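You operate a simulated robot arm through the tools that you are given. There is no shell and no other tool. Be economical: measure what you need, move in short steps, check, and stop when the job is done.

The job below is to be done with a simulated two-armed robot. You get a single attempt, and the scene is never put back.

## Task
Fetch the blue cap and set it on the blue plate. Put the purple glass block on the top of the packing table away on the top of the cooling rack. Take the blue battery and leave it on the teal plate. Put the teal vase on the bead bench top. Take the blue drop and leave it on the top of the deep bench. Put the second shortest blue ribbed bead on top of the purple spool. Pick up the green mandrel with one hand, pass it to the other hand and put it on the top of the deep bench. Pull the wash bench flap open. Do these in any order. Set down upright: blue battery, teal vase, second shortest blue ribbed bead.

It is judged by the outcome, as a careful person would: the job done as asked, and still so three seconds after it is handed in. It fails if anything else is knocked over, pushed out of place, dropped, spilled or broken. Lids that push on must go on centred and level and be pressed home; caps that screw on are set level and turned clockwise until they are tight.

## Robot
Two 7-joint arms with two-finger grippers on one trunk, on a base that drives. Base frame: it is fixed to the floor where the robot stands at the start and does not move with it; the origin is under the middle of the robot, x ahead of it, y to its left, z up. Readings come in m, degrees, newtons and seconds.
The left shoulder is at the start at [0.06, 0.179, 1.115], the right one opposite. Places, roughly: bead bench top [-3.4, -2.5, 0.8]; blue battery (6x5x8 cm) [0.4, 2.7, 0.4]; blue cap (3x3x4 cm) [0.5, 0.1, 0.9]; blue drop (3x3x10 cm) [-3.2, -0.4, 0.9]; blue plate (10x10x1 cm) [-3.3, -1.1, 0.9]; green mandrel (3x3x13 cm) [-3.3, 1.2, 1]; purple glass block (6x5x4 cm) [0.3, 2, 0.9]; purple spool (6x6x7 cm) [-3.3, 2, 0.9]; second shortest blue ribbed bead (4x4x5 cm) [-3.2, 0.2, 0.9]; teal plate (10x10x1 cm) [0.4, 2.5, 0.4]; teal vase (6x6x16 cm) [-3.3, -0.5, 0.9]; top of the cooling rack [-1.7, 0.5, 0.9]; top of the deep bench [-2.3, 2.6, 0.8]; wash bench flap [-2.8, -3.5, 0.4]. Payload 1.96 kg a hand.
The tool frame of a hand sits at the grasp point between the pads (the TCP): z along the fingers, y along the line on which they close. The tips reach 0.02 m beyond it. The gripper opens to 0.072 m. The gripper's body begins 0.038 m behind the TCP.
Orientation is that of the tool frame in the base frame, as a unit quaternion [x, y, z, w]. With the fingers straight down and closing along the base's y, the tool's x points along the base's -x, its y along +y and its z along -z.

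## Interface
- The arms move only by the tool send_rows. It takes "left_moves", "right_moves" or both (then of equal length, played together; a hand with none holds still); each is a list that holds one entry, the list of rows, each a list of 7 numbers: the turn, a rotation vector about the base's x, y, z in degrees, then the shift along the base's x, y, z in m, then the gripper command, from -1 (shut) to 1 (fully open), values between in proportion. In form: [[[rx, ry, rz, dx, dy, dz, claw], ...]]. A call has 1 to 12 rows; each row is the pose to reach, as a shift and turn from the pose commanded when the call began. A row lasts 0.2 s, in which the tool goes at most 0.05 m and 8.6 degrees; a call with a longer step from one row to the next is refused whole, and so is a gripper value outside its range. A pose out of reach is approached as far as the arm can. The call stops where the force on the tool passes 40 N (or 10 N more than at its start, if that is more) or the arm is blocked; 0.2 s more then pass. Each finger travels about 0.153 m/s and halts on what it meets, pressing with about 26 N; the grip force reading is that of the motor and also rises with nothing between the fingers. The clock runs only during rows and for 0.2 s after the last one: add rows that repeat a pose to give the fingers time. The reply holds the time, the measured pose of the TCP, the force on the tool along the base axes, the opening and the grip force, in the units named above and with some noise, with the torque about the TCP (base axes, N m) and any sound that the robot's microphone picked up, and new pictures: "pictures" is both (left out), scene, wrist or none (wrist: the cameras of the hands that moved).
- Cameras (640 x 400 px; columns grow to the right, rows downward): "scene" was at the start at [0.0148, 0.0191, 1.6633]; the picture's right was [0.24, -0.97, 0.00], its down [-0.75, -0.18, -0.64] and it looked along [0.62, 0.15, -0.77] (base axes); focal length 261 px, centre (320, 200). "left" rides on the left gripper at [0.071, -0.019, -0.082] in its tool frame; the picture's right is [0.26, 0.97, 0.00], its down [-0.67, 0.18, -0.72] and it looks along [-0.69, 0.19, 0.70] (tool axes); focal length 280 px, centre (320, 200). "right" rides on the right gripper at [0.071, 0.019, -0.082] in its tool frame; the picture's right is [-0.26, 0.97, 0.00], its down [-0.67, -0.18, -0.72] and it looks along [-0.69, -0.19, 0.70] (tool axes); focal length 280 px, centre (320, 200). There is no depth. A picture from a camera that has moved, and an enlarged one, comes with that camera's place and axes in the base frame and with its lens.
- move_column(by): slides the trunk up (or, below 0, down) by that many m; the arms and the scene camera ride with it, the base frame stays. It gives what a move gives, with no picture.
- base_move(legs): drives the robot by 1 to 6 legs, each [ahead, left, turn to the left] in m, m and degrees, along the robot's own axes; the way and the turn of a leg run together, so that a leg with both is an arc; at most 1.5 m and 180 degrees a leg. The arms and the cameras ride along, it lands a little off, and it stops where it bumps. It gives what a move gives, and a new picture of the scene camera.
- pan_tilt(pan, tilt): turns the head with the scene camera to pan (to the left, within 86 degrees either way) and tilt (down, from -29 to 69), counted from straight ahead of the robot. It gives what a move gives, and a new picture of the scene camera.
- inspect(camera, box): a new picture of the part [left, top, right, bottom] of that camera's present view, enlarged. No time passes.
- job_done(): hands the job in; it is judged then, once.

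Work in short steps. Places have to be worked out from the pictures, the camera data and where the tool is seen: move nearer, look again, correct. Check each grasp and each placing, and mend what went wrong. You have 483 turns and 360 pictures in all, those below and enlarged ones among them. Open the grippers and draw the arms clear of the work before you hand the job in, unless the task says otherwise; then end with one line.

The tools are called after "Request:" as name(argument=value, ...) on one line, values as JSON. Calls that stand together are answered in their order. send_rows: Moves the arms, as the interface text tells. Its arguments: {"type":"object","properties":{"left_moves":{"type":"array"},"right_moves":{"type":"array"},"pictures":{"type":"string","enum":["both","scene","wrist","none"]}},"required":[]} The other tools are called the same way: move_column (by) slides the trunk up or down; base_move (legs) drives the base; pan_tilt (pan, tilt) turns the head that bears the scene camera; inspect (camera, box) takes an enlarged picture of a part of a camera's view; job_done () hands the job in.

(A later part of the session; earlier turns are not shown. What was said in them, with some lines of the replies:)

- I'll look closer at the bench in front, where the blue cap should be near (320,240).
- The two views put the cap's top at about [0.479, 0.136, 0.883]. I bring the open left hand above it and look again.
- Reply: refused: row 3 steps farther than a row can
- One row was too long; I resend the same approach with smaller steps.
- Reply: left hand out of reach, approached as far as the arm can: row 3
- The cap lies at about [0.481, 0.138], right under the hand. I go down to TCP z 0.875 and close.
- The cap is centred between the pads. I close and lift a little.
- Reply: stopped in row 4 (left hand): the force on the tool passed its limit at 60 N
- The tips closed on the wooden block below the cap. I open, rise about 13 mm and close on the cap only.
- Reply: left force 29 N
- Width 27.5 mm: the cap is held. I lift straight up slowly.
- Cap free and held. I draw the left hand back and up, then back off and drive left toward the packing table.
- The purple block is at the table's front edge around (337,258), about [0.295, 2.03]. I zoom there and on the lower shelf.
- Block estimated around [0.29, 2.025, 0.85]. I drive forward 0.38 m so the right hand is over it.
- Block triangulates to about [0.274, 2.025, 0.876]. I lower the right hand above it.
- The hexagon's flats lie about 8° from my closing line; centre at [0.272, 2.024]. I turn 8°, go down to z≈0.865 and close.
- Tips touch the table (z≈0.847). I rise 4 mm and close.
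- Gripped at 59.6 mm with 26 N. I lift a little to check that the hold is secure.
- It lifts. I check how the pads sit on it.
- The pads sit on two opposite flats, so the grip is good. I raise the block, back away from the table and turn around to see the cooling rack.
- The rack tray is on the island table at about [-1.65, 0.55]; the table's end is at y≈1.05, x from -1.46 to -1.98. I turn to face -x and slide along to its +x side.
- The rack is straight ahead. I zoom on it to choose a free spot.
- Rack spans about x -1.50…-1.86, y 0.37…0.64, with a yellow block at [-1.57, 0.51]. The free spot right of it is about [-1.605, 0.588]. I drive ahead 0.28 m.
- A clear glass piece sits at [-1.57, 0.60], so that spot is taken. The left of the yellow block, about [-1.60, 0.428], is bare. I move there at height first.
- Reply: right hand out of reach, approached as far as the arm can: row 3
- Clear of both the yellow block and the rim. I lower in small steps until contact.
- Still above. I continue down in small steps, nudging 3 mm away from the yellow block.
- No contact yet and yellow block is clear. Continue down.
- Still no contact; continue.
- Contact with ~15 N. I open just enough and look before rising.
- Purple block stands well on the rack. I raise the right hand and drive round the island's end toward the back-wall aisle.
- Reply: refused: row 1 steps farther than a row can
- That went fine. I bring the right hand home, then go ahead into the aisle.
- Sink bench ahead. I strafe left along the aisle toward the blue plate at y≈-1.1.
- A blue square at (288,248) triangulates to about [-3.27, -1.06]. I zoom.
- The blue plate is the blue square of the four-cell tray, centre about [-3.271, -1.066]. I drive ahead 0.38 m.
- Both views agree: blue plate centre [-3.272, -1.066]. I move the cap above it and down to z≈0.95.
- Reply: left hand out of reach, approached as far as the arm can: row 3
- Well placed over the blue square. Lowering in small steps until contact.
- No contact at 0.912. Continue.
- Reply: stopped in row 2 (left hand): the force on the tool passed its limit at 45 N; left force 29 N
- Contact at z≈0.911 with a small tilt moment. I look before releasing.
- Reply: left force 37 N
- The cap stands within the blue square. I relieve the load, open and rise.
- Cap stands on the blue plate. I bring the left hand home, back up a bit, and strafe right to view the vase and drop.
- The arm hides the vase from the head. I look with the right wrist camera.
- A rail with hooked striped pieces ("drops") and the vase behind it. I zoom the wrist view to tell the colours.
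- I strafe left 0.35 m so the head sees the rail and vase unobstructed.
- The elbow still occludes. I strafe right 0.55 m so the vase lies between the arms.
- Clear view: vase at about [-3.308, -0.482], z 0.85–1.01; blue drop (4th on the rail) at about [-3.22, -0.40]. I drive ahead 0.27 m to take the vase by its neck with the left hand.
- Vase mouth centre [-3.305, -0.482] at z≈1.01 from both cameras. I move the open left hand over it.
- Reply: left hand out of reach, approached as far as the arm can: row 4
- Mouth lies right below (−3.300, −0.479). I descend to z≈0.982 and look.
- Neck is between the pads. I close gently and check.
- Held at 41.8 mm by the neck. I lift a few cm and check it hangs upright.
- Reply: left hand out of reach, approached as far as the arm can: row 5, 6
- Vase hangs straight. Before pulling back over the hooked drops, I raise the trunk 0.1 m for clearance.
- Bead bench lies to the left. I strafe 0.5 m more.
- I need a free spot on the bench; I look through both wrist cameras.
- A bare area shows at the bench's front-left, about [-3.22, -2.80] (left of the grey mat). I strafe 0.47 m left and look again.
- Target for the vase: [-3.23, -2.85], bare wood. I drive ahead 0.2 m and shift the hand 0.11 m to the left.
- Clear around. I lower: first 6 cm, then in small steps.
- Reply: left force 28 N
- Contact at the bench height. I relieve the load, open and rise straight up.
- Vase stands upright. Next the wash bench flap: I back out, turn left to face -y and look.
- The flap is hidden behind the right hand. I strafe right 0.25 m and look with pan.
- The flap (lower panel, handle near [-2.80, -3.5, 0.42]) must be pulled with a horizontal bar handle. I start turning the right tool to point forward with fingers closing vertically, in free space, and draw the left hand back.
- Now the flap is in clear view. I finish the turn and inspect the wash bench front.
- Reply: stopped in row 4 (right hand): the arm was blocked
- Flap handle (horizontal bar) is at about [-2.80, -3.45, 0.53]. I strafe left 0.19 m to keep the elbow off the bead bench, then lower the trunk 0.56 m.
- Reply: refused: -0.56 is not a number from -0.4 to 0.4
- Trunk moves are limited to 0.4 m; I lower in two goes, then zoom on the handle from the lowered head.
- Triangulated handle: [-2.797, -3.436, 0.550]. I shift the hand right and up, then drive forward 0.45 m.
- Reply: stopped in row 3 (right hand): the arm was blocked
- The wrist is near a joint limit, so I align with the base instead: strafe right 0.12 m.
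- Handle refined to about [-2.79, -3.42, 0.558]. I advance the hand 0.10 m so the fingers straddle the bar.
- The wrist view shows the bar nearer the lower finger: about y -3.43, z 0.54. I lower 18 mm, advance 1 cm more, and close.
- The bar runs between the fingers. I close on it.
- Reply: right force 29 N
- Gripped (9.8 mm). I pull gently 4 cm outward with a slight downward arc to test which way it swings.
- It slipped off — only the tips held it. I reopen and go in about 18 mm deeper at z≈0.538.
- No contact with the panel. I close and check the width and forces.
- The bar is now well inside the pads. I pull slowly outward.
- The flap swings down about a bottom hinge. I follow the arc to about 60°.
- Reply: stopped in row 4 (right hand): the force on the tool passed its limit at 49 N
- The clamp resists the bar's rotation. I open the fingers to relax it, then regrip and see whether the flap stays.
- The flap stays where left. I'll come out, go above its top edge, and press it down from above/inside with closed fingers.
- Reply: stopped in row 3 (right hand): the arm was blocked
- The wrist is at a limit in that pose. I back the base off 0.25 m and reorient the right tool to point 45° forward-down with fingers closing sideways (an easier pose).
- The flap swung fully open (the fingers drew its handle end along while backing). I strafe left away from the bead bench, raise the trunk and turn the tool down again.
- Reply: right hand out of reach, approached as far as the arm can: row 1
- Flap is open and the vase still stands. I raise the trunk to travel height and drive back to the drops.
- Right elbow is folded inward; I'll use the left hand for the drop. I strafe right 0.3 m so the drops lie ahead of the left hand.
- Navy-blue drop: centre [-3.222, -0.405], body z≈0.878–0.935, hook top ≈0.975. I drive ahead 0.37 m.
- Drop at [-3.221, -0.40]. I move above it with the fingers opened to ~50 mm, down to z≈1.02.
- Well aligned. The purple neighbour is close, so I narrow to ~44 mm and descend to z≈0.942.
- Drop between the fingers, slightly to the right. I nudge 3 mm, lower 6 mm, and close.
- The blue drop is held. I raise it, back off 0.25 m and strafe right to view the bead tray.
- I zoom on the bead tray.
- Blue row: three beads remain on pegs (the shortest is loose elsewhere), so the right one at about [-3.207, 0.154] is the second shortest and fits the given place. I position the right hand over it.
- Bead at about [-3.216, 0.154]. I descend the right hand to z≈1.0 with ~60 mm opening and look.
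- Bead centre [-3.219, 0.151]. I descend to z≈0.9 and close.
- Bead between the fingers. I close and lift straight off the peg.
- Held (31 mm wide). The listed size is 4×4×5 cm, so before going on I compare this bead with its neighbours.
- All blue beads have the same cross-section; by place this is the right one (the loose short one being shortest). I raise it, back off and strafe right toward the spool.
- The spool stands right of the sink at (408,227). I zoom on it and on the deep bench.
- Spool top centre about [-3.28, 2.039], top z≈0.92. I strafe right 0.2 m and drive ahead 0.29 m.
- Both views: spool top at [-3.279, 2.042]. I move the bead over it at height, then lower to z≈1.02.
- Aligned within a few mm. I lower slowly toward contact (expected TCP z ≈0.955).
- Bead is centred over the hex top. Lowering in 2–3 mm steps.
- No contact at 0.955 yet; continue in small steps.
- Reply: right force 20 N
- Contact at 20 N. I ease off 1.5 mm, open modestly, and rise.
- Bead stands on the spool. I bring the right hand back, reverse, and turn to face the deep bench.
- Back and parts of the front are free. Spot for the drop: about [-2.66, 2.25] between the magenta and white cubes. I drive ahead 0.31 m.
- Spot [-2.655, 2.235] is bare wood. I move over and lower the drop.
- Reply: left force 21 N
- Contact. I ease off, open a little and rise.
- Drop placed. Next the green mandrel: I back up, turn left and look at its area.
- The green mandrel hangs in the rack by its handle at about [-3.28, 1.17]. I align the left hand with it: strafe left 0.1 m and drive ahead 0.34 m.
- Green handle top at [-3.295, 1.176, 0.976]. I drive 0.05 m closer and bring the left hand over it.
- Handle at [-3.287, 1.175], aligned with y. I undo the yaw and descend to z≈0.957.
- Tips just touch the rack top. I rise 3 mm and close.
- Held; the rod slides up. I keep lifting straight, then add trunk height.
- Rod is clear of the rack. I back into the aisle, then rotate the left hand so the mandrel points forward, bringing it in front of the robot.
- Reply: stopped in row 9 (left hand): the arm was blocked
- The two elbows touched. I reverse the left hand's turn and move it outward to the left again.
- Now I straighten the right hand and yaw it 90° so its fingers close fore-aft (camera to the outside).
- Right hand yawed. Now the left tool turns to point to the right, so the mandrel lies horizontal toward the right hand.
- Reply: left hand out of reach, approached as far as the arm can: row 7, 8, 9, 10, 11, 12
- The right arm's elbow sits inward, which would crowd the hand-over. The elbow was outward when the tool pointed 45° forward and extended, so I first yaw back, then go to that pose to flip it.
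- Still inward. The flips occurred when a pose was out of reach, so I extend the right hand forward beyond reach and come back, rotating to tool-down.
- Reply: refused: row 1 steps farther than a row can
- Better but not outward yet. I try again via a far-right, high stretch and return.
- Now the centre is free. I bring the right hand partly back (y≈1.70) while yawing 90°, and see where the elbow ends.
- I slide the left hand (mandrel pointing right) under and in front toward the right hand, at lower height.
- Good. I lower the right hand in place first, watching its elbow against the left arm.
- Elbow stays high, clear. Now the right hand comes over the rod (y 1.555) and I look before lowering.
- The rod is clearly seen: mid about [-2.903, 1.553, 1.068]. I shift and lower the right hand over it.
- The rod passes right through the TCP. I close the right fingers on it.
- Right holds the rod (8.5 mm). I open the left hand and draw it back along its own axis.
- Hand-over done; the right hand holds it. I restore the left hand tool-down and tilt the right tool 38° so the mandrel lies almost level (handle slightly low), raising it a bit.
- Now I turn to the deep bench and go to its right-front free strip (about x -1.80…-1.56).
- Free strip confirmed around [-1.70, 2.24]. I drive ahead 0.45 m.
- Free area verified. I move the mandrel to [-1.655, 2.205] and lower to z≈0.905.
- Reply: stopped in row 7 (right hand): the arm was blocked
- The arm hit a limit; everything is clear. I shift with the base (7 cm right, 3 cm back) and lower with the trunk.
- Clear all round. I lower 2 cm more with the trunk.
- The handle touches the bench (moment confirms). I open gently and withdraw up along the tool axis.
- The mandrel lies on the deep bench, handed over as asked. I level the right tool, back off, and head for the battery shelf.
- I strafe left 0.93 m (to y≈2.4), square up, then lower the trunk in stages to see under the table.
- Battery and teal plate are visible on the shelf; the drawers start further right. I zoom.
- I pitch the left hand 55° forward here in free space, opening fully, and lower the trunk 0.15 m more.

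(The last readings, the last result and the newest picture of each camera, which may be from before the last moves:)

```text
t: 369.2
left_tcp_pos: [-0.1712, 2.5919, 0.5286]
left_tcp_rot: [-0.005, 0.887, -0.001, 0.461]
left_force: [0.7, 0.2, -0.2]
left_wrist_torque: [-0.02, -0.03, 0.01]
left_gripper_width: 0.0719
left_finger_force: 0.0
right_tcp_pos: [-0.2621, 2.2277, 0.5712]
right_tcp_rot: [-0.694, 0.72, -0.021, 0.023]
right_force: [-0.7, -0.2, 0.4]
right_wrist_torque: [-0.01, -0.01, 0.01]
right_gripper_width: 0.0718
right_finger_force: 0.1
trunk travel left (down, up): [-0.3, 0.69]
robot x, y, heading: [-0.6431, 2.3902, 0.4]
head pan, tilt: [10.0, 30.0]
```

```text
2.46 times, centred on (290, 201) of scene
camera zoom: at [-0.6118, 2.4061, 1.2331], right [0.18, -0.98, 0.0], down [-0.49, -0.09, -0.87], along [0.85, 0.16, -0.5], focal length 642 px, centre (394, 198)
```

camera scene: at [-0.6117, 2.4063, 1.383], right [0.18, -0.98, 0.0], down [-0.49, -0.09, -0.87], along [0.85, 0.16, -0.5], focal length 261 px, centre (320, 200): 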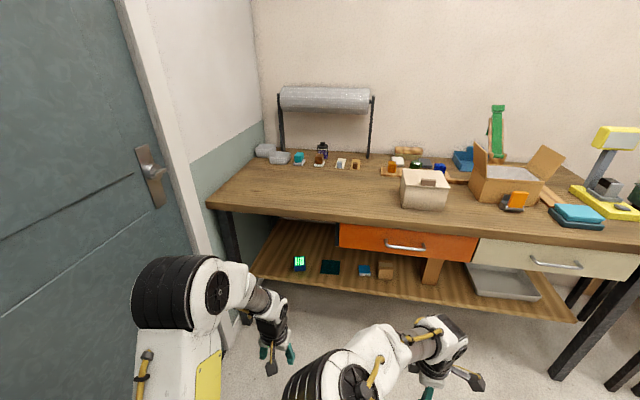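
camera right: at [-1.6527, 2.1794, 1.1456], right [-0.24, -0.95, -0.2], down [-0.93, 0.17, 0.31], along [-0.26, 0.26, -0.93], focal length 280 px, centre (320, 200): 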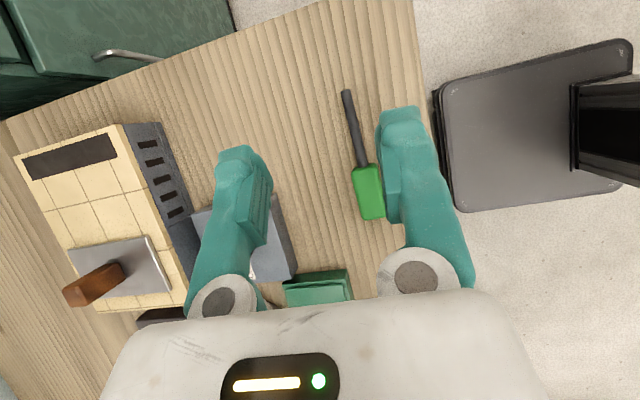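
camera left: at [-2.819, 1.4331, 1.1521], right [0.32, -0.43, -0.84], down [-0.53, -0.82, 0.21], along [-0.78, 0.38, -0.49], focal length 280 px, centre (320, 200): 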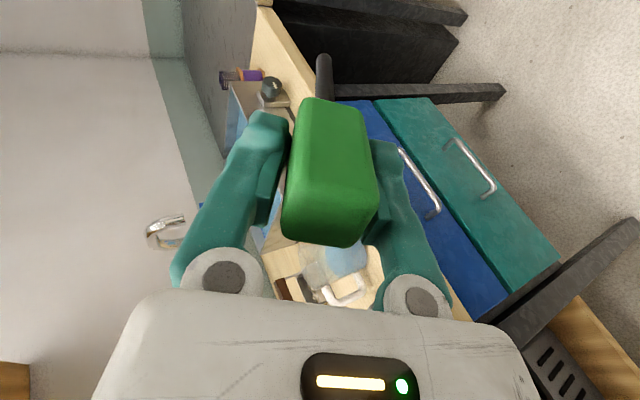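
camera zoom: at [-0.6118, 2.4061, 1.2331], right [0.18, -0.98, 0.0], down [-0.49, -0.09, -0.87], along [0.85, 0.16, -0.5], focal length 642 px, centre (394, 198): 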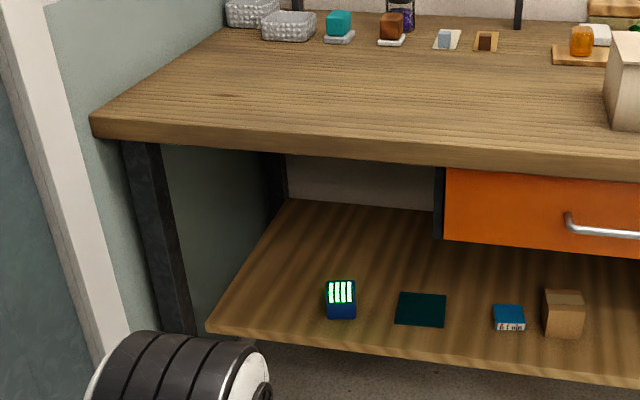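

Triangulated: battery centre [0.383, 2.703, 0.395] (shelf z≈0.355), teal plate [0.41, 2.543]. First I draw the right hand back so it clears the table when driving in.

Request:
send_rows(right_moves=[[[0, 0, 0, -0.04, -0.02, 0.0, 1], [0, 0, 0, -0.08, -0.04, 0.0, 1], [0, 0, 0, -0.12, -0.06, 0.0, 1], [0, 0, 0, -0.16, -0.08, 0.0, 1], [0, 0, 0, -0.19, -0.1, 0.0, 1], [0, 0, 0, -0.19, -0.1, 0.0, 1]]], left_moves=[[[0, 0, 0, 0.0, 0.04, -0.02, 1], [0, 0, 0, 0, 0.08, -0.04, 1], [0, 0, 0, 0, 0.11, -0.05, 1], [0, 0, 0, 0, 0.11, -0.05, 1], [0, 0, 0, 0, 0.11, -0.05, 1], [0, 0, 0, 0, 0.11, -0.05, 1]]], pictures="scene")

```text
t: 370.6
left_tcp_pos: [-0.1706, 2.7009, 0.4786]
left_tcp_rot: [-0.004, 0.887, -0.001, 0.462]
left_force: [0.4, -0.4, 0.2]
left_wrist_torque: [0.03, 0.0, 0.02]
left_gripper_width: 0.0723
left_finger_force: 0.0
right_tcp_pos: [-0.3767, 2.0721, 0.5708]
right_tcp_rot: [-0.694, 0.719, -0.021, 0.021]
right_force: [-0.7, 0.1, 0.3]
right_wrist_torque: [0.01, -0.01, -0.04]
right_gripper_width: 0.0724
right_finger_force: 0.0
right hand out of reach, approached as far as the arm can: row 2, 3, 4, 5, 6
trunk travel left (down, up): [-0.3, 0.69]
robot x, y, heading: [-0.6428, 2.3868, 0.7]
head pan, tilt: [10.0, 30.0]
camera scene: at [-0.6117, 2.4063, 1.233], right [0.18, -0.98, 0.0], down [-0.49, -0.09, -0.87], along [0.85, 0.16, -0.5], focal length 261 px, centre (320, 200)
```

scene: 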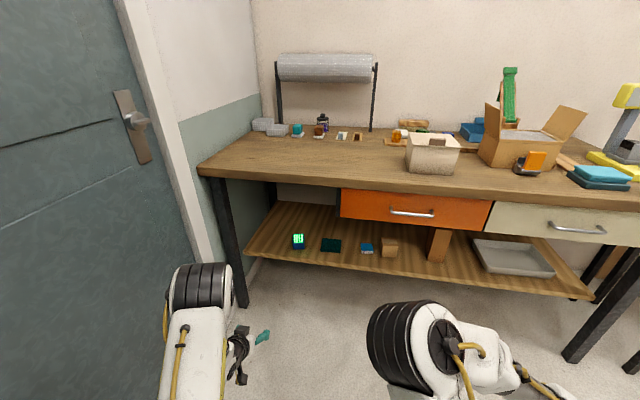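

The right elbow sticks forward. I swing the right hand out to the right and back to pull the elbow in.

Request:
send_rows(right_moves=[[[0, 0, 0, -0.01, -0.045, 0.0, 1], [0, 0, 0, -0.02, -0.09, 0.0, 1], [0, 0, 0, -0.03, -0.135, 0.0, 1], [0, 0, 0, -0.04, -0.18, 0.0, 1], [0, 0, 0, -0.06, -0.22, 0.0, 1], [0, 0, 0, -0.09, -0.26, 0.0, 1], [0, 0, 0, -0.12, -0.3, 0.0, 1], [0, 0, 0, -0.12, -0.3, 0.0, 1]]], pictures="scene")

```text
t: 372.4
left_tcp_pos: [-0.1714, 2.701, 0.4786]
left_tcp_rot: [-0.004, 0.887, -0.002, 0.461]
left_force: [0.1, 0.6, 0.2]
left_wrist_torque: [0.03, -0.01, -0.01]
left_gripper_width: 0.0721
left_finger_force: 0.1
right_tcp_pos: [-0.4938, 1.7711, 0.5721]
right_tcp_rot: [-0.694, 0.719, -0.02, 0.022]
right_force: [0.8, -0.4, -0.2]
right_wrist_torque: [0.0, 0.05, -0.01]
right_gripper_width: 0.072
right_finger_force: 0.2
trunk travel left (down, up): [-0.3, 0.69]
robot x, y, heading: [-0.642, 2.3933, 0.4]
head pan, tilt: [10.0, 30.0]
camera scene: at [-0.6118, 2.406, 1.233], right [0.18, -0.98, 0.0], down [-0.49, -0.09, -0.87], along [0.85, 0.16, -0.5], focal length 261 px, centre (320, 200)
```

scene: 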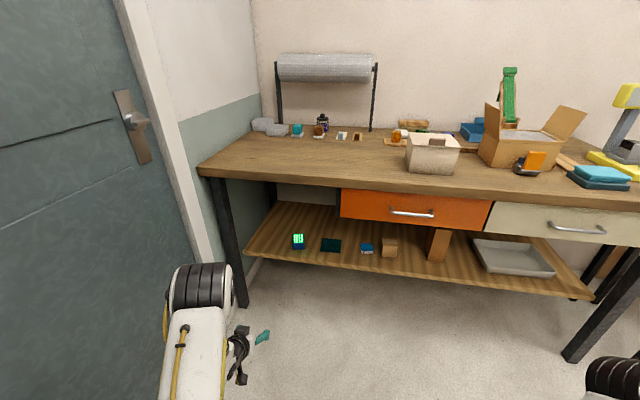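

I look at the right arm directly.

Request:
pan_tilt(pan=-50, tilt=45)

```text
t: 373.7
left_tcp_pos: [-0.1711, 2.7012, 0.479]
left_tcp_rot: [-0.005, 0.887, -0.001, 0.461]
left_force: [0.4, 0.4, -0.1]
left_wrist_torque: [0.01, 0.0, -0.02]
left_gripper_width: 0.072
left_finger_force: 0.0
right_tcp_pos: [-0.4948, 1.772, 0.5721]
right_tcp_rot: [-0.695, 0.719, -0.021, 0.023]
right_force: [-0.4, -0.3, 0.2]
right_wrist_torque: [0.01, 0.0, 0.01]
right_gripper_width: 0.0719
right_finger_force: 0.0
trunk travel left (down, up): [-0.3, 0.69]
robot x, y, heading: [-0.6413, 2.3901, 0.6]
head pan, tilt: [-50.0, 45.0]
camera scene: at [-0.6478, 2.3278, 1.2104], right [-0.76, -0.65, 0.0], down [-0.46, 0.54, -0.71], along [0.46, -0.54, -0.71], focal length 261 px, centre (320, 200)
```

scene: 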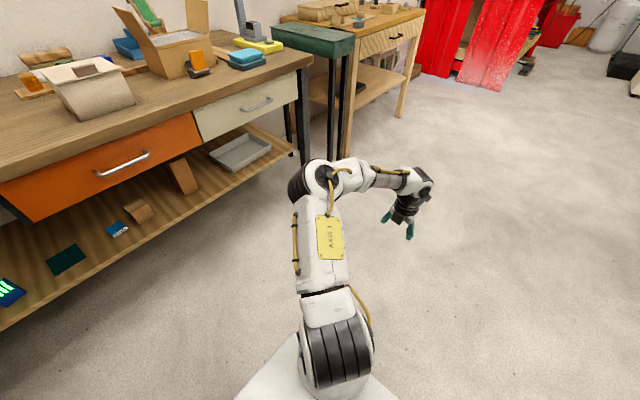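

I pull the right hand further back to retract its elbow, then drive in 0.37 m with the trunk 0.08 m lower.

Request:
send_rows(right_moves=[[[0, 0, 0, -0.04, 0, 0.0, 1], [0, 0, 0, -0.08, 0, 0.0, 1], [0, 0, 0, -0.12, 0, 0.0, 1], [0, 0, 0, -0.16, 0.0, 0.0, 1], [0, 0, 0, -0.2, 0, 0.0, 1], [0, 0, 0, -0.2, 0, 0.0, 1]]], pictures="scene")

```text
t: 375.1
left_tcp_pos: [-0.1698, 2.7024, 0.4797]
left_tcp_rot: [-0.004, 0.887, -0.002, 0.462]
left_force: [0.8, 0.2, -0.2]
left_wrist_torque: [-0.02, 0.02, 0.0]
left_gripper_width: 0.0718
left_finger_force: 0.0
right_tcp_pos: [-0.6939, 1.7725, 0.5721]
right_tcp_rot: [-0.694, 0.72, -0.02, 0.022]
right_force: [0.2, -0.3, -0.3]
right_wrist_torque: [0.02, 0.0, 0.0]
right_gripper_width: 0.0719
right_finger_force: 0.0
trunk travel left (down, up): [-0.3, 0.69]
robot x, y, heading: [-0.6415, 2.3876, 0.7]
head pan, tilt: [-50.0, 45.0]
camera scene: at [-0.648, 2.3277, 1.2104], right [-0.76, -0.65, 0.0], down [-0.46, 0.54, -0.71], along [0.46, -0.54, -0.71], focal length 261 px, centre (320, 200)
```

scene: 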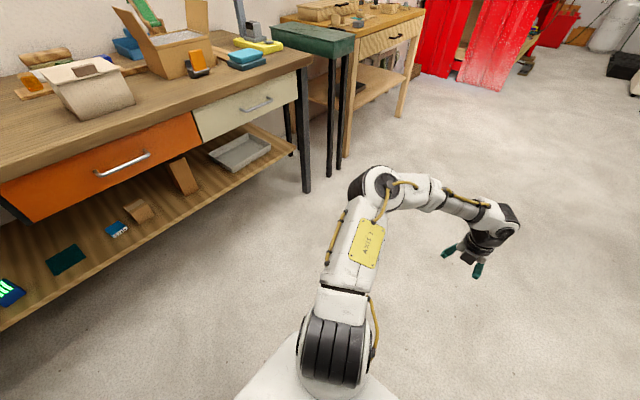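

Elbow well back now. I drive in 0.42 m, lower the trunk 0.08 m and check the battery from the left wrist.

Request:
base_move(legs=[[0.42, 0, -0.6]])

Request:
move_column(by=-0.08)

Request:
pan_tilt(pan=30, tilt=45)

Request:
inspect(camera="left", box=[0, 0, 640, 400])

```text
t: 377.7
left_tcp_pos: [0.2492, 2.7024, 0.4791]
left_tcp_rot: [-0.003, 0.887, -0.002, 0.461]
left_force: [-0.4, -0.7, -0.9]
left_wrist_torque: [0.0, 0.01, 0.0]
left_gripper_width: 0.072
left_finger_force: 0.0
right_tcp_pos: [-0.2782, 1.7747, 0.5723]
right_tcp_rot: [-0.693, 0.721, -0.02, 0.023]
right_force: [0.3, 0.2, 0.1]
right_wrist_torque: [0.03, -0.05, 0.05]
right_gripper_width: 0.0721
right_finger_force: 0.0
trunk travel left (down, up): [-0.3, 0.69]
robot x, y, heading: [-0.2185, 2.3945, 0.3]
head pan, tilt: [-50.0, 45.0]
camera scene: at [-0.2292, 2.3305, 1.2104], right [-0.76, -0.65, 0.0], down [-0.46, 0.54, -0.71], along [0.46, -0.54, -0.71], focal length 261 px, centre (320, 200)
```

scene: 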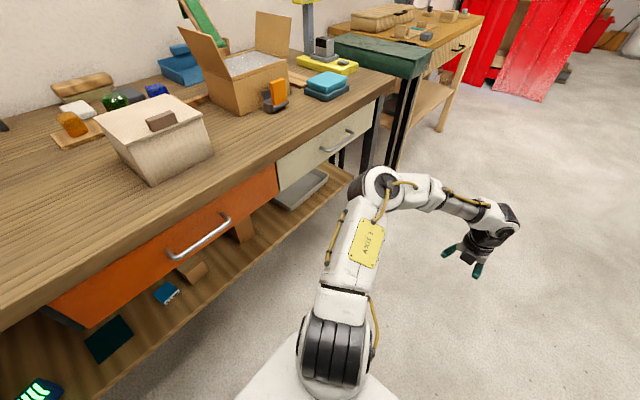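

```text
t: 378.9
left_tcp_pos: [0.2483, 2.7028, 0.3986]
left_tcp_rot: [-0.002, 0.887, -0.003, 0.462]
left_force: [0.0, -0.1, 0.0]
left_wrist_torque: [-0.03, 0.0, -0.01]
left_gripper_width: 0.0721
left_finger_force: 0.1
right_tcp_pos: [-0.2774, 1.7747, 0.4919]
right_tcp_rot: [-0.692, 0.721, -0.02, 0.023]
right_force: [0.2, -0.5, 0.1]
right_wrist_torque: [0.03, -0.01, 0.01]
right_gripper_width: 0.072
right_finger_force: 0.1
trunk travel left (down, up): [-0.22, 0.77]
robot x, y, heading: [-0.2223, 2.3939, 0.4]
head pan, tilt: [-50.0, 45.0]
```

```text
t: 380.4
left_tcp_pos: [0.2486, 2.7012, 0.3983]
left_tcp_rot: [-0.002, 0.887, -0.002, 0.462]
left_force: [-0.1, -1.0, -0.6]
left_wrist_torque: [0.01, -0.02, 0.01]
left_gripper_width: 0.072
left_finger_force: 0.0
right_tcp_pos: [-0.2769, 1.7749, 0.4916]
right_tcp_rot: [-0.692, 0.721, -0.022, 0.023]
right_force: [0.6, -0.3, 0.9]
right_wrist_torque: [0.01, 0.01, 0.0]
right_gripper_width: 0.0722
right_finger_force: 0.1
trunk travel left (down, up): [-0.22, 0.77]
robot x, y, heading: [-0.2207, 2.3923, 0.3]
head pan, tilt: [30.0, 45.0]
camera scene: at [-0.2116, 2.4335, 1.1304], right [0.5, -0.86, 0.0], down [-0.61, -0.36, -0.71], along [0.61, 0.36, -0.71], focal length 261 px, centre (320, 200)
```

scene: 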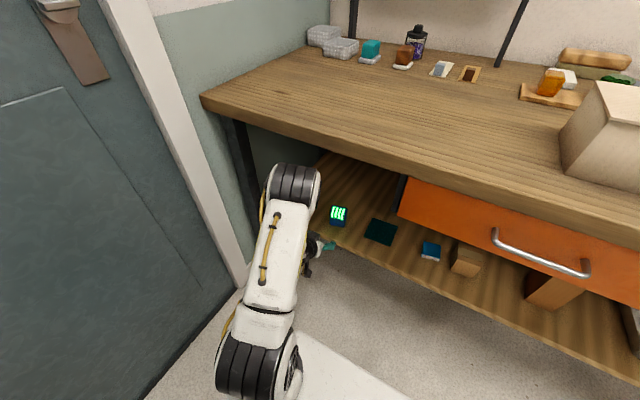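

```text
1.00 times, centred on (320, 200) of left (not enlarged: the box is as wide or as high as the picture)
camera zoom: at [0.1421, 2.6824, 0.3863], right [-0.15, 0.96, -0.22], down [-0.2, 0.19, 0.96], along [0.97, 0.19, 0.16], focal length 280 px, centre (320, 200)
```

zoom: 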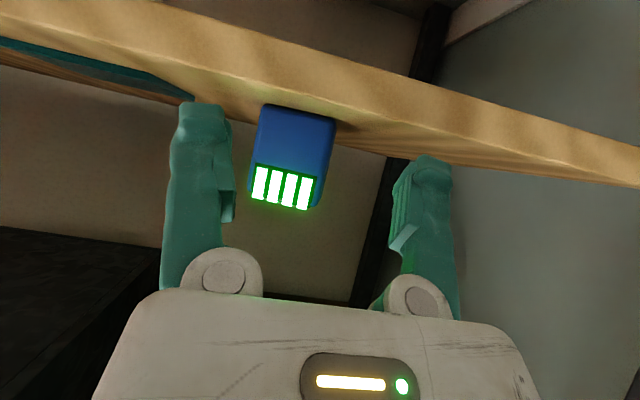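

Battery centre y≈2.696, z 0.36–0.43. I advance 0.13 m straight in, shifting 5 mm.

Request:
send_rows(left_moves=[[[0, 0, 0, 0.03, -0.005, 0.0, 1], [0, 0, 0, 0.06, -0.005, 0.0, 1], [0, 0, 0, 0.085, -0.005, 0, 1], [0, 0, 0, 0.085, -0.005, 0, 1]]], pictures="wrist")

```text
t: 381.4
left_tcp_pos: [0.3356, 2.6968, 0.3985]
left_tcp_rot: [-0.002, 0.888, -0.003, 0.461]
left_force: [-0.4, 0.2, 0.7]
left_wrist_torque: [-0.01, 0.02, -0.01]
left_gripper_width: 0.072
left_finger_force: 0.0
right_tcp_pos: [-0.2769, 1.7748, 0.4928]
right_tcp_rot: [-0.692, 0.721, -0.021, 0.022]
right_force: [0.8, 0.0, 1.4]
right_wrist_torque: [0.03, 0.02, 0.0]
right_gripper_width: 0.0719
right_finger_force: 0.0
trunk travel left (down, up): [-0.22, 0.77]
robot x, y, heading: [-0.2226, 2.3935, 0.2]
head pan, tilt: [30.0, 45.0]
camera left: at [0.2274, 2.6773, 0.3861], right [-0.15, 0.96, -0.22], down [-0.2, 0.19, 0.96], along [0.97, 0.19, 0.16], focal length 280 px, centre (320, 200)
```

left: 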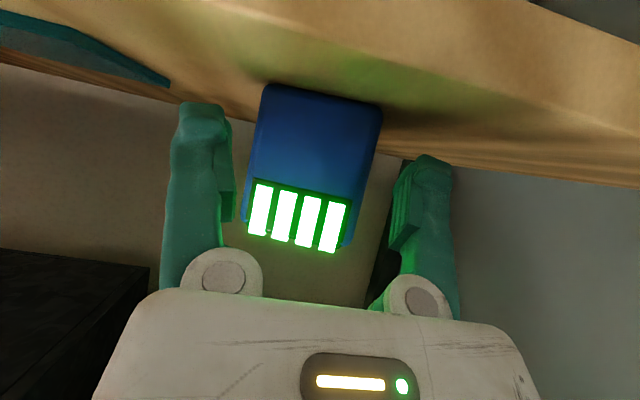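

Battery sits between the fingers. I go 4 cm deeper with a 4 mm shift, then close.

Request:
send_rows(left_moves=[[[0, 0, 0, 0.015, -0.004, 0.002, 1], [0, 0, 0, 0.03, -0.004, 0.002, 1], [0, 0, 0, 0.04, -0.004, 0.002, 1], [0, 0, 0, 0.04, -0.004, 0.002, 1]]], pictures="wrist")

```text
t: 382.4
left_tcp_pos: [0.3738, 2.6926, 0.4021]
left_tcp_rot: [-0.003, 0.887, -0.001, 0.461]
left_force: [0.1, 0.2, 0.3]
left_wrist_torque: [0.04, -0.02, -0.01]
left_gripper_width: 0.0719
left_finger_force: 0.1
right_tcp_pos: [-0.2773, 1.7744, 0.4917]
right_tcp_rot: [-0.693, 0.72, -0.02, 0.023]
right_force: [-0.5, -0.1, 0.2]
right_wrist_torque: [0.02, 0.01, -0.03]
right_gripper_width: 0.072
right_finger_force: 0.1
trunk travel left (down, up): [-0.22, 0.77]
robot x, y, heading: [-0.222, 2.3925, 0.1]
head pan, tilt: [30.0, 45.0]
camera left: at [0.267, 2.6729, 0.3888], right [-0.15, 0.96, -0.22], down [-0.2, 0.19, 0.96], along [0.97, 0.19, 0.16], focal length 280 px, centre (320, 200)
```

left: 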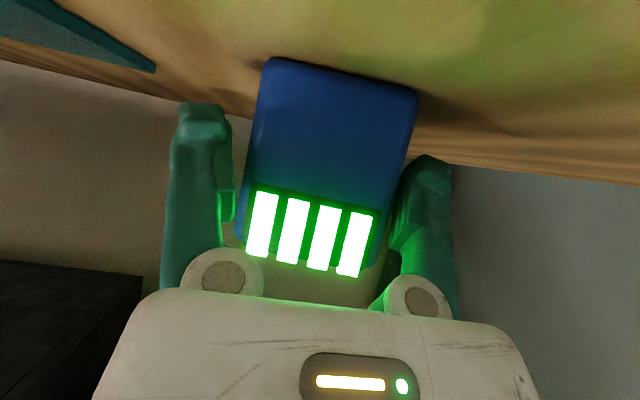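

Centred. I close, check width, and lift slightly.

Request:
send_rows(left_moves=[[[0, 0, 0, 0.004, 0, 0, 0.7], [0, 0, 0, 0.004, 0, 0, 0.3], [0, 0, 0, 0.004, 0, 0, -1], [0, 0, 0, 0.004, 0, 0, -1], [0, 0, 0, 0.004, 0, 0.01, -1], [0, 0, 0, 0.004, 0, 0.025, -1]]], pictures="both")

```text
t: 383.8
left_tcp_pos: [0.3781, 2.6918, 0.4244]
left_tcp_rot: [-0.002, 0.888, -0.003, 0.461]
left_force: [-0.1, 0.3, -2.9]
left_wrist_torque: [0.0, 0.05, -0.03]
left_gripper_width: 0.0647
left_finger_force: 26.1
right_tcp_pos: [-0.2778, 1.7743, 0.4912]
right_tcp_rot: [-0.693, 0.721, -0.022, 0.022]
right_force: [0.1, 0.5, 0.5]
right_wrist_torque: [0.03, 0.03, -0.02]
right_gripper_width: 0.0719
right_finger_force: 0.0
trunk travel left (down, up): [-0.22, 0.77]
robot x, y, heading: [-0.2188, 2.3915, 0.3]
head pan, tilt: [30.0, 45.0]
camera scene: at [-0.2113, 2.4337, 1.1303], right [0.5, -0.86, 0.0], down [-0.61, -0.36, -0.71], along [0.61, 0.36, -0.71], focal length 261 px, centre (320, 200)
camera left: at [0.271, 2.6728, 0.413], right [-0.15, 0.96, -0.22], down [-0.2, 0.19, 0.96], along [0.97, 0.19, 0.16], focal length 280 px, centre (320, 200)
```

scene: 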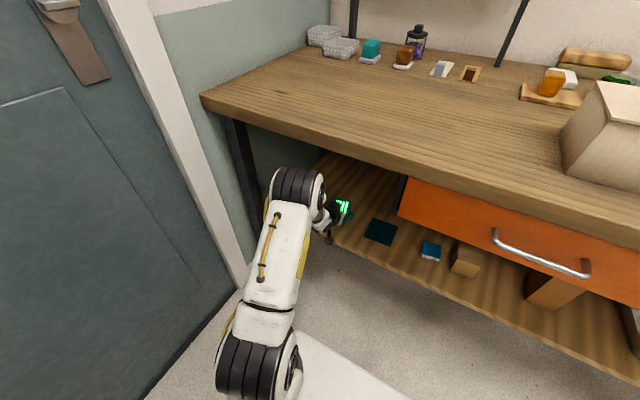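
left: 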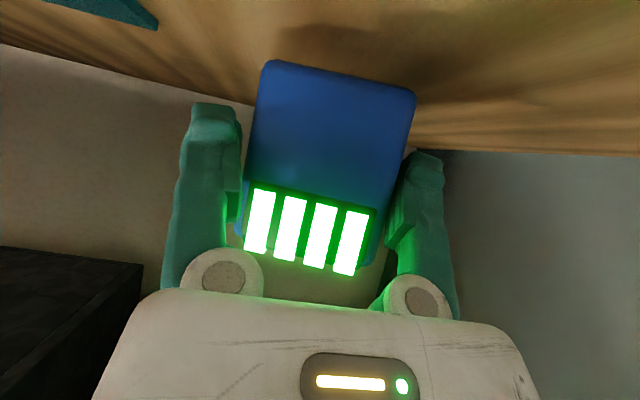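

Held (65 mm). Plate centre re-measured [0.415, 2.546]. I raise 1.2 cm and carry it over.

Request:
send_rows(left_moves=[[[0, 0, 0, 0, 0, 0.013, -1], [0, 0, 0, 0.01, -0.035, 0.013, -1], [0, 0, 0, 0.02, -0.07, 0.013, -1], [0, 0, 0, 0.03, -0.105, 0.013, -1], [0, 0, 0, 0.032, -0.146, 0.013, -1], [0, 0, 0, 0.032, -0.146, 0.013, -1]]], pictures="both")

```text
t: 385.2
left_tcp_pos: [0.4103, 2.5459, 0.4389]
left_tcp_rot: [-0.003, 0.888, -0.002, 0.461]
left_force: [-0.2, -0.3, -3.3]
left_wrist_torque: [-0.03, 0.07, 0.01]
left_gripper_width: 0.0644
left_finger_force: 26.3
right_tcp_pos: [-0.2782, 1.7736, 0.4914]
right_tcp_rot: [-0.692, 0.721, -0.021, 0.022]
right_force: [0.3, 0.0, 0.2]
right_wrist_torque: [0.02, 0.03, 0.01]
right_gripper_width: 0.072
right_finger_force: 0.1
trunk travel left (down, up): [-0.22, 0.77]
robot x, y, heading: [-0.2169, 2.3903, -0.0]
head pan, tilt: [30.0, 45.0]
camera scene: at [-0.2113, 2.4334, 1.1304], right [0.5, -0.86, 0.0], down [-0.61, -0.36, -0.71], along [0.61, 0.36, -0.71], focal length 261 px, centre (320, 200)
camera left: at [0.3035, 2.5264, 0.4255], right [-0.15, 0.96, -0.22], down [-0.2, 0.19, 0.96], along [0.97, 0.19, 0.16], focal length 280 px, centre (320, 200)
```

scene: 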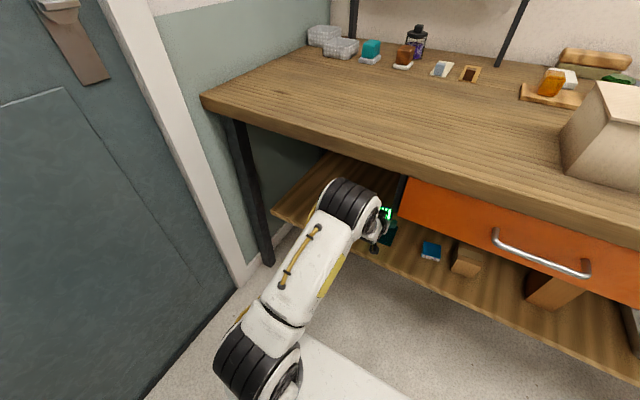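
left: 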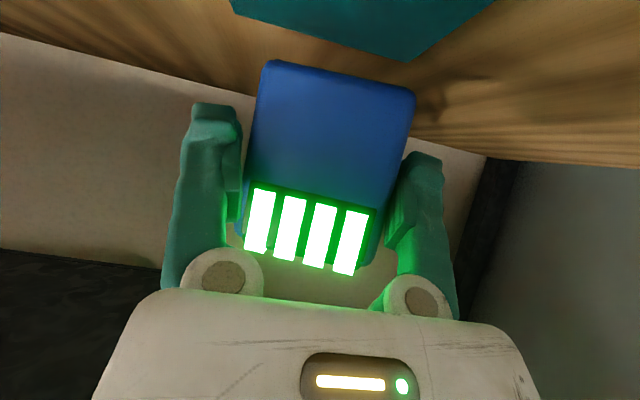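

Plate spans x≈0.366–0.466, y≈2.492–2.59; battery is over it. I shift 8 mm back and lower slowly.

Request:
send_rows(left_moves=[[[0, 0, 0, -0.008, -0.003, -0.005, -1], [0, 0, 0, -0.008, -0.003, -0.01, -1], [0, 0, 0, -0.008, -0.003, -0.014, -1], [0, 0, 0, -0.008, -0.003, -0.018, -1], [0, 0, 0, -0.008, -0.003, -0.018, -1]]], pictures="wrist")

```text
t: 386.4
left_tcp_pos: [0.4018, 2.5442, 0.4202]
left_tcp_rot: [-0.002, 0.888, -0.003, 0.461]
left_force: [-0.1, -1.3, -3.7]
left_wrist_torque: [-0.01, 0.06, -0.01]
left_gripper_width: 0.0644
left_finger_force: 26.5
right_tcp_pos: [-0.278, 1.7746, 0.493]
right_tcp_rot: [-0.693, 0.721, -0.02, 0.021]
right_force: [0.4, -0.3, 1.3]
right_wrist_torque: [-0.03, 0.03, -0.01]
right_gripper_width: 0.0721
right_finger_force: 0.0
trunk travel left (down, up): [-0.22, 0.77]
robot x, y, heading: [-0.2197, 2.3901, 0.4]
head pan, tilt: [30.0, 45.0]
camera left: at [0.2957, 2.5244, 0.4079], right [-0.15, 0.96, -0.22], down [-0.2, 0.19, 0.96], along [0.97, 0.19, 0.16], focal length 280 px, centre (320, 200)
```

left: 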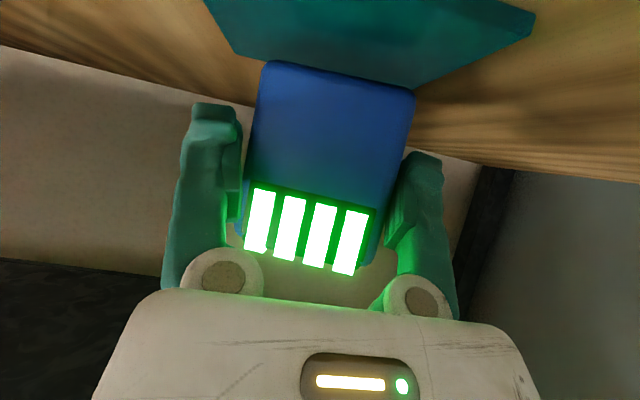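

Re-triangulating, the battery's centre is ~28 mm ahead of the TCP, so I shift back 12 mm to centre it, then lower to contact (≈0.412).

Request:
send_rows(left_moves=[[[0, 0, 0, -0.006, -0.003, 0, -1], [0, 0, 0, -0.012, -0.003, 0, -1], [0, 0, 0, -0.012, -0.003, -0.003, -1], [0, 0, 0, -0.012, -0.003, -0.006, -1], [0, 0, 0, -0.012, -0.003, -0.008, -1]]], pictures="wrist")

```text
t: 387.6
left_tcp_pos: [0.3913, 2.5409, 0.4116]
left_tcp_rot: [-0.004, 0.887, -0.001, 0.461]
left_force: [-0.4, -0.2, -3.9]
left_wrist_torque: [0.01, 0.03, 0.02]
left_gripper_width: 0.0641
left_finger_force: 25.5
right_tcp_pos: [-0.2778, 1.7751, 0.4917]
right_tcp_rot: [-0.692, 0.721, -0.02, 0.022]
right_force: [-0.8, 0.1, -0.3]
right_wrist_torque: [-0.01, 0.02, 0.02]
right_gripper_width: 0.0722
right_finger_force: 0.0
trunk travel left (down, up): [-0.22, 0.77]
robot x, y, heading: [-0.2252, 2.3944, 0.1]
head pan, tilt: [30.0, 45.0]
camera left: at [0.2833, 2.5213, 0.4002], right [-0.15, 0.96, -0.22], down [-0.2, 0.19, 0.96], along [0.97, 0.19, 0.16], focal length 280 px, centre (320, 200)
```

left: 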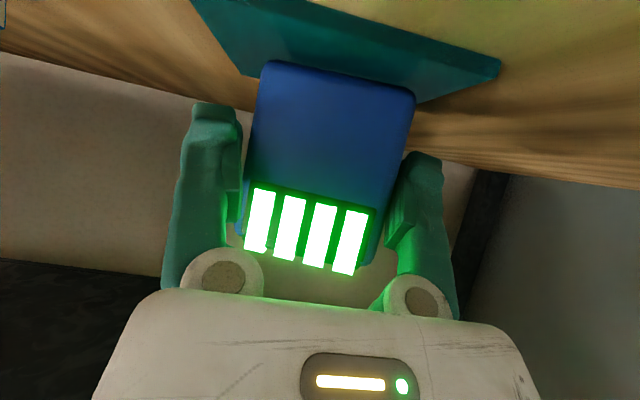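

Geometry is consistent with the battery above the plate's middle. I continue down in 2 mm steps until contact.

Request:
send_rows(left_moves=[[[0, 0, 0, 0, 0, -0.002, -1], [0, 0, 0, 0, 0, -0.004, -1], [0, 0, 0, 0, 0, -0.006, -1], [0, 0, 0, 0, 0, -0.006, -1]]], pictures="wrist")

```text
t: 388.6
left_tcp_pos: [0.3906, 2.5416, 0.4069]
left_tcp_rot: [-0.004, 0.886, -0.002, 0.463]
left_force: [0.4, -0.9, 2.5]
left_wrist_torque: [-0.12, -0.2, -0.01]
left_gripper_width: 0.0643
left_finger_force: 25.6
right_tcp_pos: [-0.2774, 1.7741, 0.492]
right_tcp_rot: [-0.692, 0.721, -0.02, 0.023]
right_force: [0.3, -0.2, 0.0]
right_wrist_torque: [0.0, 0.0, -0.01]
right_gripper_width: 0.0722
right_finger_force: 0.0
trunk travel left (down, up): [-0.22, 0.77]
robot x, y, heading: [-0.2265, 2.3927, 0.4]
head pan, tilt: [30.0, 45.0]
camera left: at [0.2835, 2.521, 0.3948], right [-0.15, 0.96, -0.22], down [-0.2, 0.19, 0.96], along [0.97, 0.19, 0.16], focal length 280 px, centre (320, 200)
```

left: 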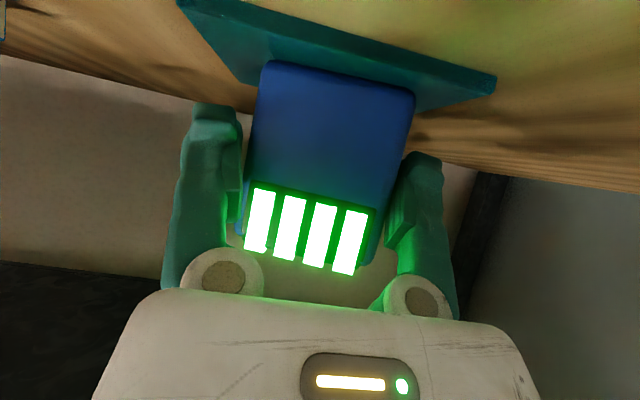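

Contact on the plate; by proportions the battery sits ~1.5 cm too far back. I lift 4 mm, pull back 15 mm, and set down again.

Request:
send_rows(left_moves=[[[0, 0, 0, 0, 0, 0.006, -1], [0, 0, 0, -0.008, 0, 0.006, -1], [0, 0, 0, -0.015, 0, 0.006, -1], [0, 0, 0, -0.015, 0, 0.002, -1], [0, 0, 0, -0.015, 0, -0.001, -1], [0, 0, 0, -0.015, 0, -0.001, -1]]], pictures="both")

```text
t: 390.0
left_tcp_pos: [0.3751, 2.5409, 0.4075]
left_tcp_rot: [-0.002, 0.887, -0.002, 0.463]
left_force: [-0.7, -0.2, 6.2]
left_wrist_torque: [-0.09, -0.25, 0.0]
left_gripper_width: 0.0644
left_finger_force: 26.2
right_tcp_pos: [-0.2773, 1.774, 0.4917]
right_tcp_rot: [-0.693, 0.721, -0.022, 0.022]
right_force: [-0.3, -0.2, -0.7]
right_wrist_torque: [0.02, 0.0, 0.02]
right_gripper_width: 0.0717
right_finger_force: 0.1
trunk travel left (down, up): [-0.22, 0.77]
robot x, y, heading: [-0.2216, 2.3887, 0.0]
head pan, tilt: [30.0, 45.0]
camera scene: at [-0.2124, 2.4333, 1.1306], right [0.5, -0.86, 0.0], down [-0.61, -0.36, -0.71], along [0.61, 0.36, -0.71], focal length 261 px, centre (320, 200)
camera left: at [0.2684, 2.5213, 0.3946], right [-0.15, 0.96, -0.22], down [-0.2, 0.19, 0.96], along [0.97, 0.19, 0.17], focal length 280 px, centre (320, 200)
```

scene: 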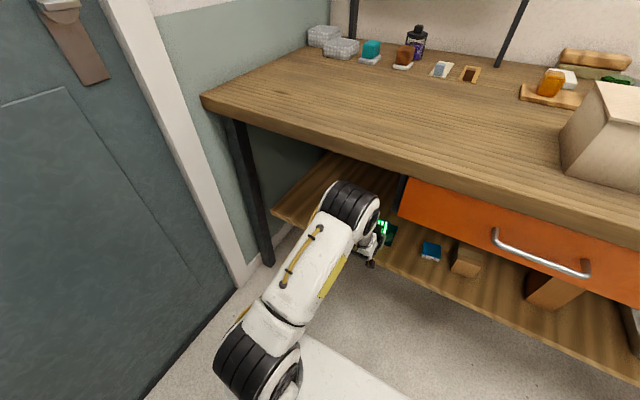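
left: 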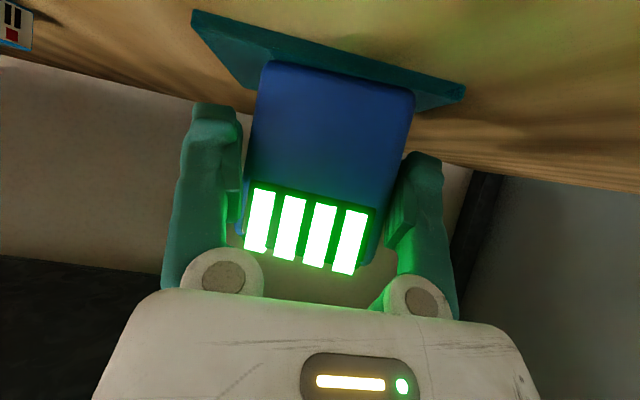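

Looks better; I zoom in to verify the base lies within the plate.

Request:
inspect(camera="left", box=[160, 0, 480, 200])

Request:
inspect(camera="scene", box=[340, 195, 440, 258])

```text
2.00 times, centred on (320, 100) of left
camera zoom: at [0.2684, 2.5213, 0.3946], right [-0.15, 0.96, -0.22], down [-0.2, 0.19, 0.96], along [0.97, 0.19, 0.17], focal length 561 px, centre (320, 400)
```

zoom: 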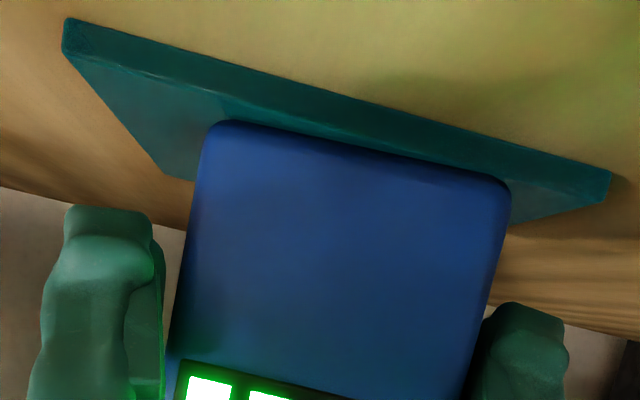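

```text
6.35 times, centred on (390, 226) of scene
camera zoom: at [-0.2124, 2.4333, 1.1306], right [0.5, -0.86, 0.0], down [-0.61, -0.36, -0.71], along [0.61, 0.36, -0.71], focal length 1656 px, centre (-124, 32)
```

zoom: 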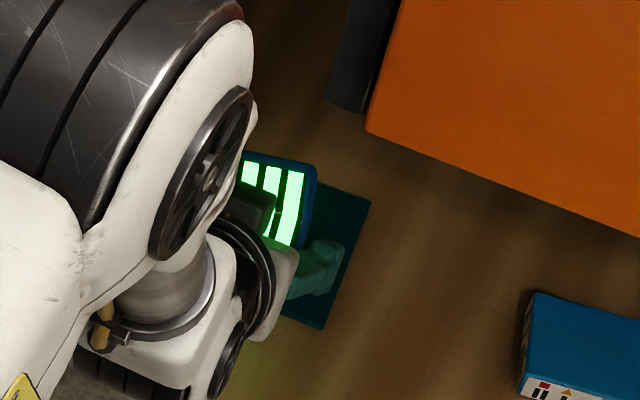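

Battery stands centred on the plate. I open gently and withdraw straight back.

Request:
send_rows(left_moves=[[[0, 0, 0, 0, 0, 0.001, 0.7], [0, 0, 0, 0, 0, 0.001, 0.9], [0, 0, 0, 0, 0, 0.001, 1], [0, 0, 0, 0, 0, 0.001, 1], [0, 0, 0, -0.02, 0, 0.002, 1], [0, 0, 0, -0.05, 0, 0.005, 1], [0, 0, 0, -0.09, 0, 0.02, 1], [0, 0, 0, -0.12, 0, 0.04, 1]]], pictures="both")

```text
t: 391.8
left_tcp_pos: [0.2538, 2.5397, 0.4463]
left_tcp_rot: [-0.002, 0.887, -0.002, 0.461]
left_force: [-1.2, -0.3, -0.5]
left_wrist_torque: [0.02, -0.03, 0.02]
left_gripper_width: 0.0718
left_finger_force: 0.2
right_tcp_pos: [-0.2783, 1.7759, 0.4919]
right_tcp_rot: [-0.692, 0.721, -0.021, 0.024]
right_force: [-0.4, 0.0, -0.4]
right_wrist_torque: [0.01, -0.02, -0.02]
right_gripper_width: 0.072
right_finger_force: 0.0
trunk travel left (down, up): [-0.22, 0.77]
robot x, y, heading: [-0.2185, 2.3902, 0.2]
head pan, tilt: [30.0, 45.0]
camera scene: at [-0.2117, 2.4335, 1.1304], right [0.5, -0.86, 0.0], down [-0.61, -0.36, -0.71], along [0.61, 0.36, -0.71], focal length 261 px, centre (320, 200)
camera left: at [0.1476, 2.5209, 0.4344], right [-0.15, 0.96, -0.22], down [-0.2, 0.19, 0.96], along [0.97, 0.19, 0.16], focal length 280 px, centre (320, 200)
```

scene: 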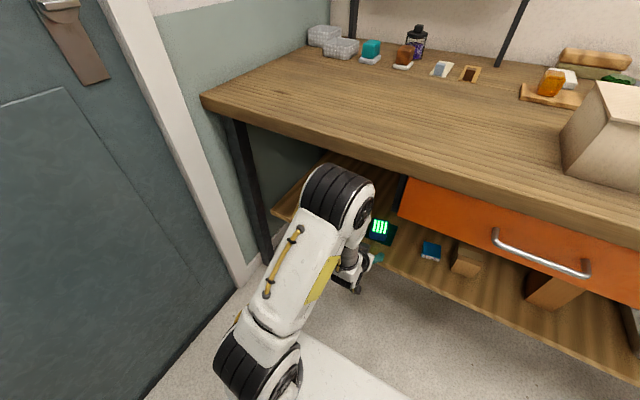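
left: 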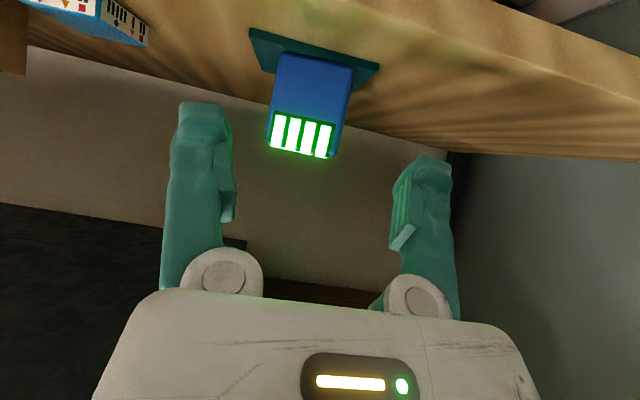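

All eight items are done; the battery stands upright on the teal plate. I back away so the arms are clear of the table.

Request:
base_move(legs=[[-0.45, 0, 0]])

Request:
inspect(camera="scene", box=[160, 100, 480, 300])

```text
t: 394.5
left_tcp_pos: [-0.195, 2.538, 0.4483]
left_tcp_rot: [-0.002, 0.887, -0.003, 0.462]
left_force: [-0.2, 0.0, -0.3]
left_wrist_torque: [0.05, -0.01, -0.05]
left_gripper_width: 0.0717
left_finger_force: 0.0
right_tcp_pos: [-0.7298, 1.7732, 0.4935]
right_tcp_rot: [-0.691, 0.722, -0.02, 0.023]
right_force: [-0.1, -0.2, 0.3]
right_wrist_torque: [-0.01, -0.02, 0.02]
right_gripper_width: 0.0719
right_finger_force: 0.1
trunk travel left (down, up): [-0.22, 0.77]
robot x, y, heading: [-0.673, 2.391, 0.2]
head pan, tilt: [30.0, 45.0]
camera scene: at [-0.6626, 2.4318, 1.1304], right [0.5, -0.86, 0.0], down [-0.61, -0.36, -0.71], along [0.61, 0.36, -0.71], focal length 261 px, centre (320, 200)
```

scene: 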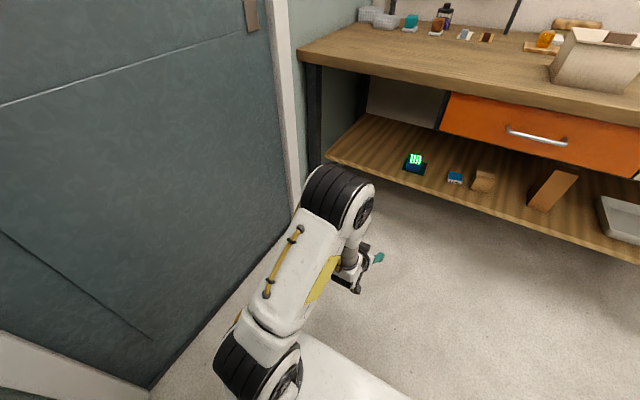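

```text
2.00 times, centred on (320, 200) of scene
camera zoom: at [-0.6626, 2.4318, 1.1304], right [0.5, -0.86, 0.0], down [-0.61, -0.36, -0.71], along [0.61, 0.36, -0.71], focal length 522 px, centre (320, 200)
```

zoom: 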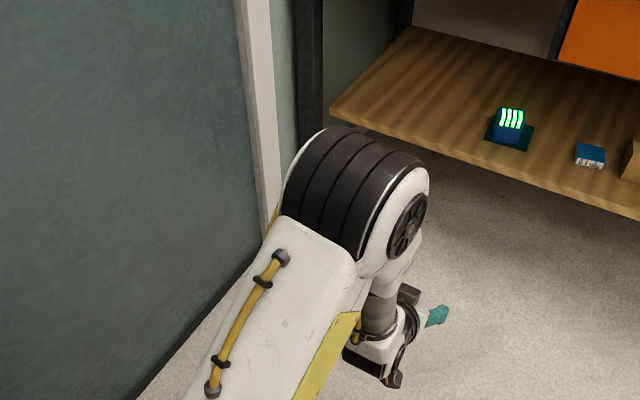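

The battery is standing on the teal plate, both grippers are open, and the arms are clear of the work. I hand the job in.

Request:
job_done()

```text
The job is handed in.
```

I finished all eight tasks and handed the job in. The one I'm less sure of is the bead: I took the one at the listed place, though it measured about 3×3×4 cm instead of the listed 4×4×5 cm.
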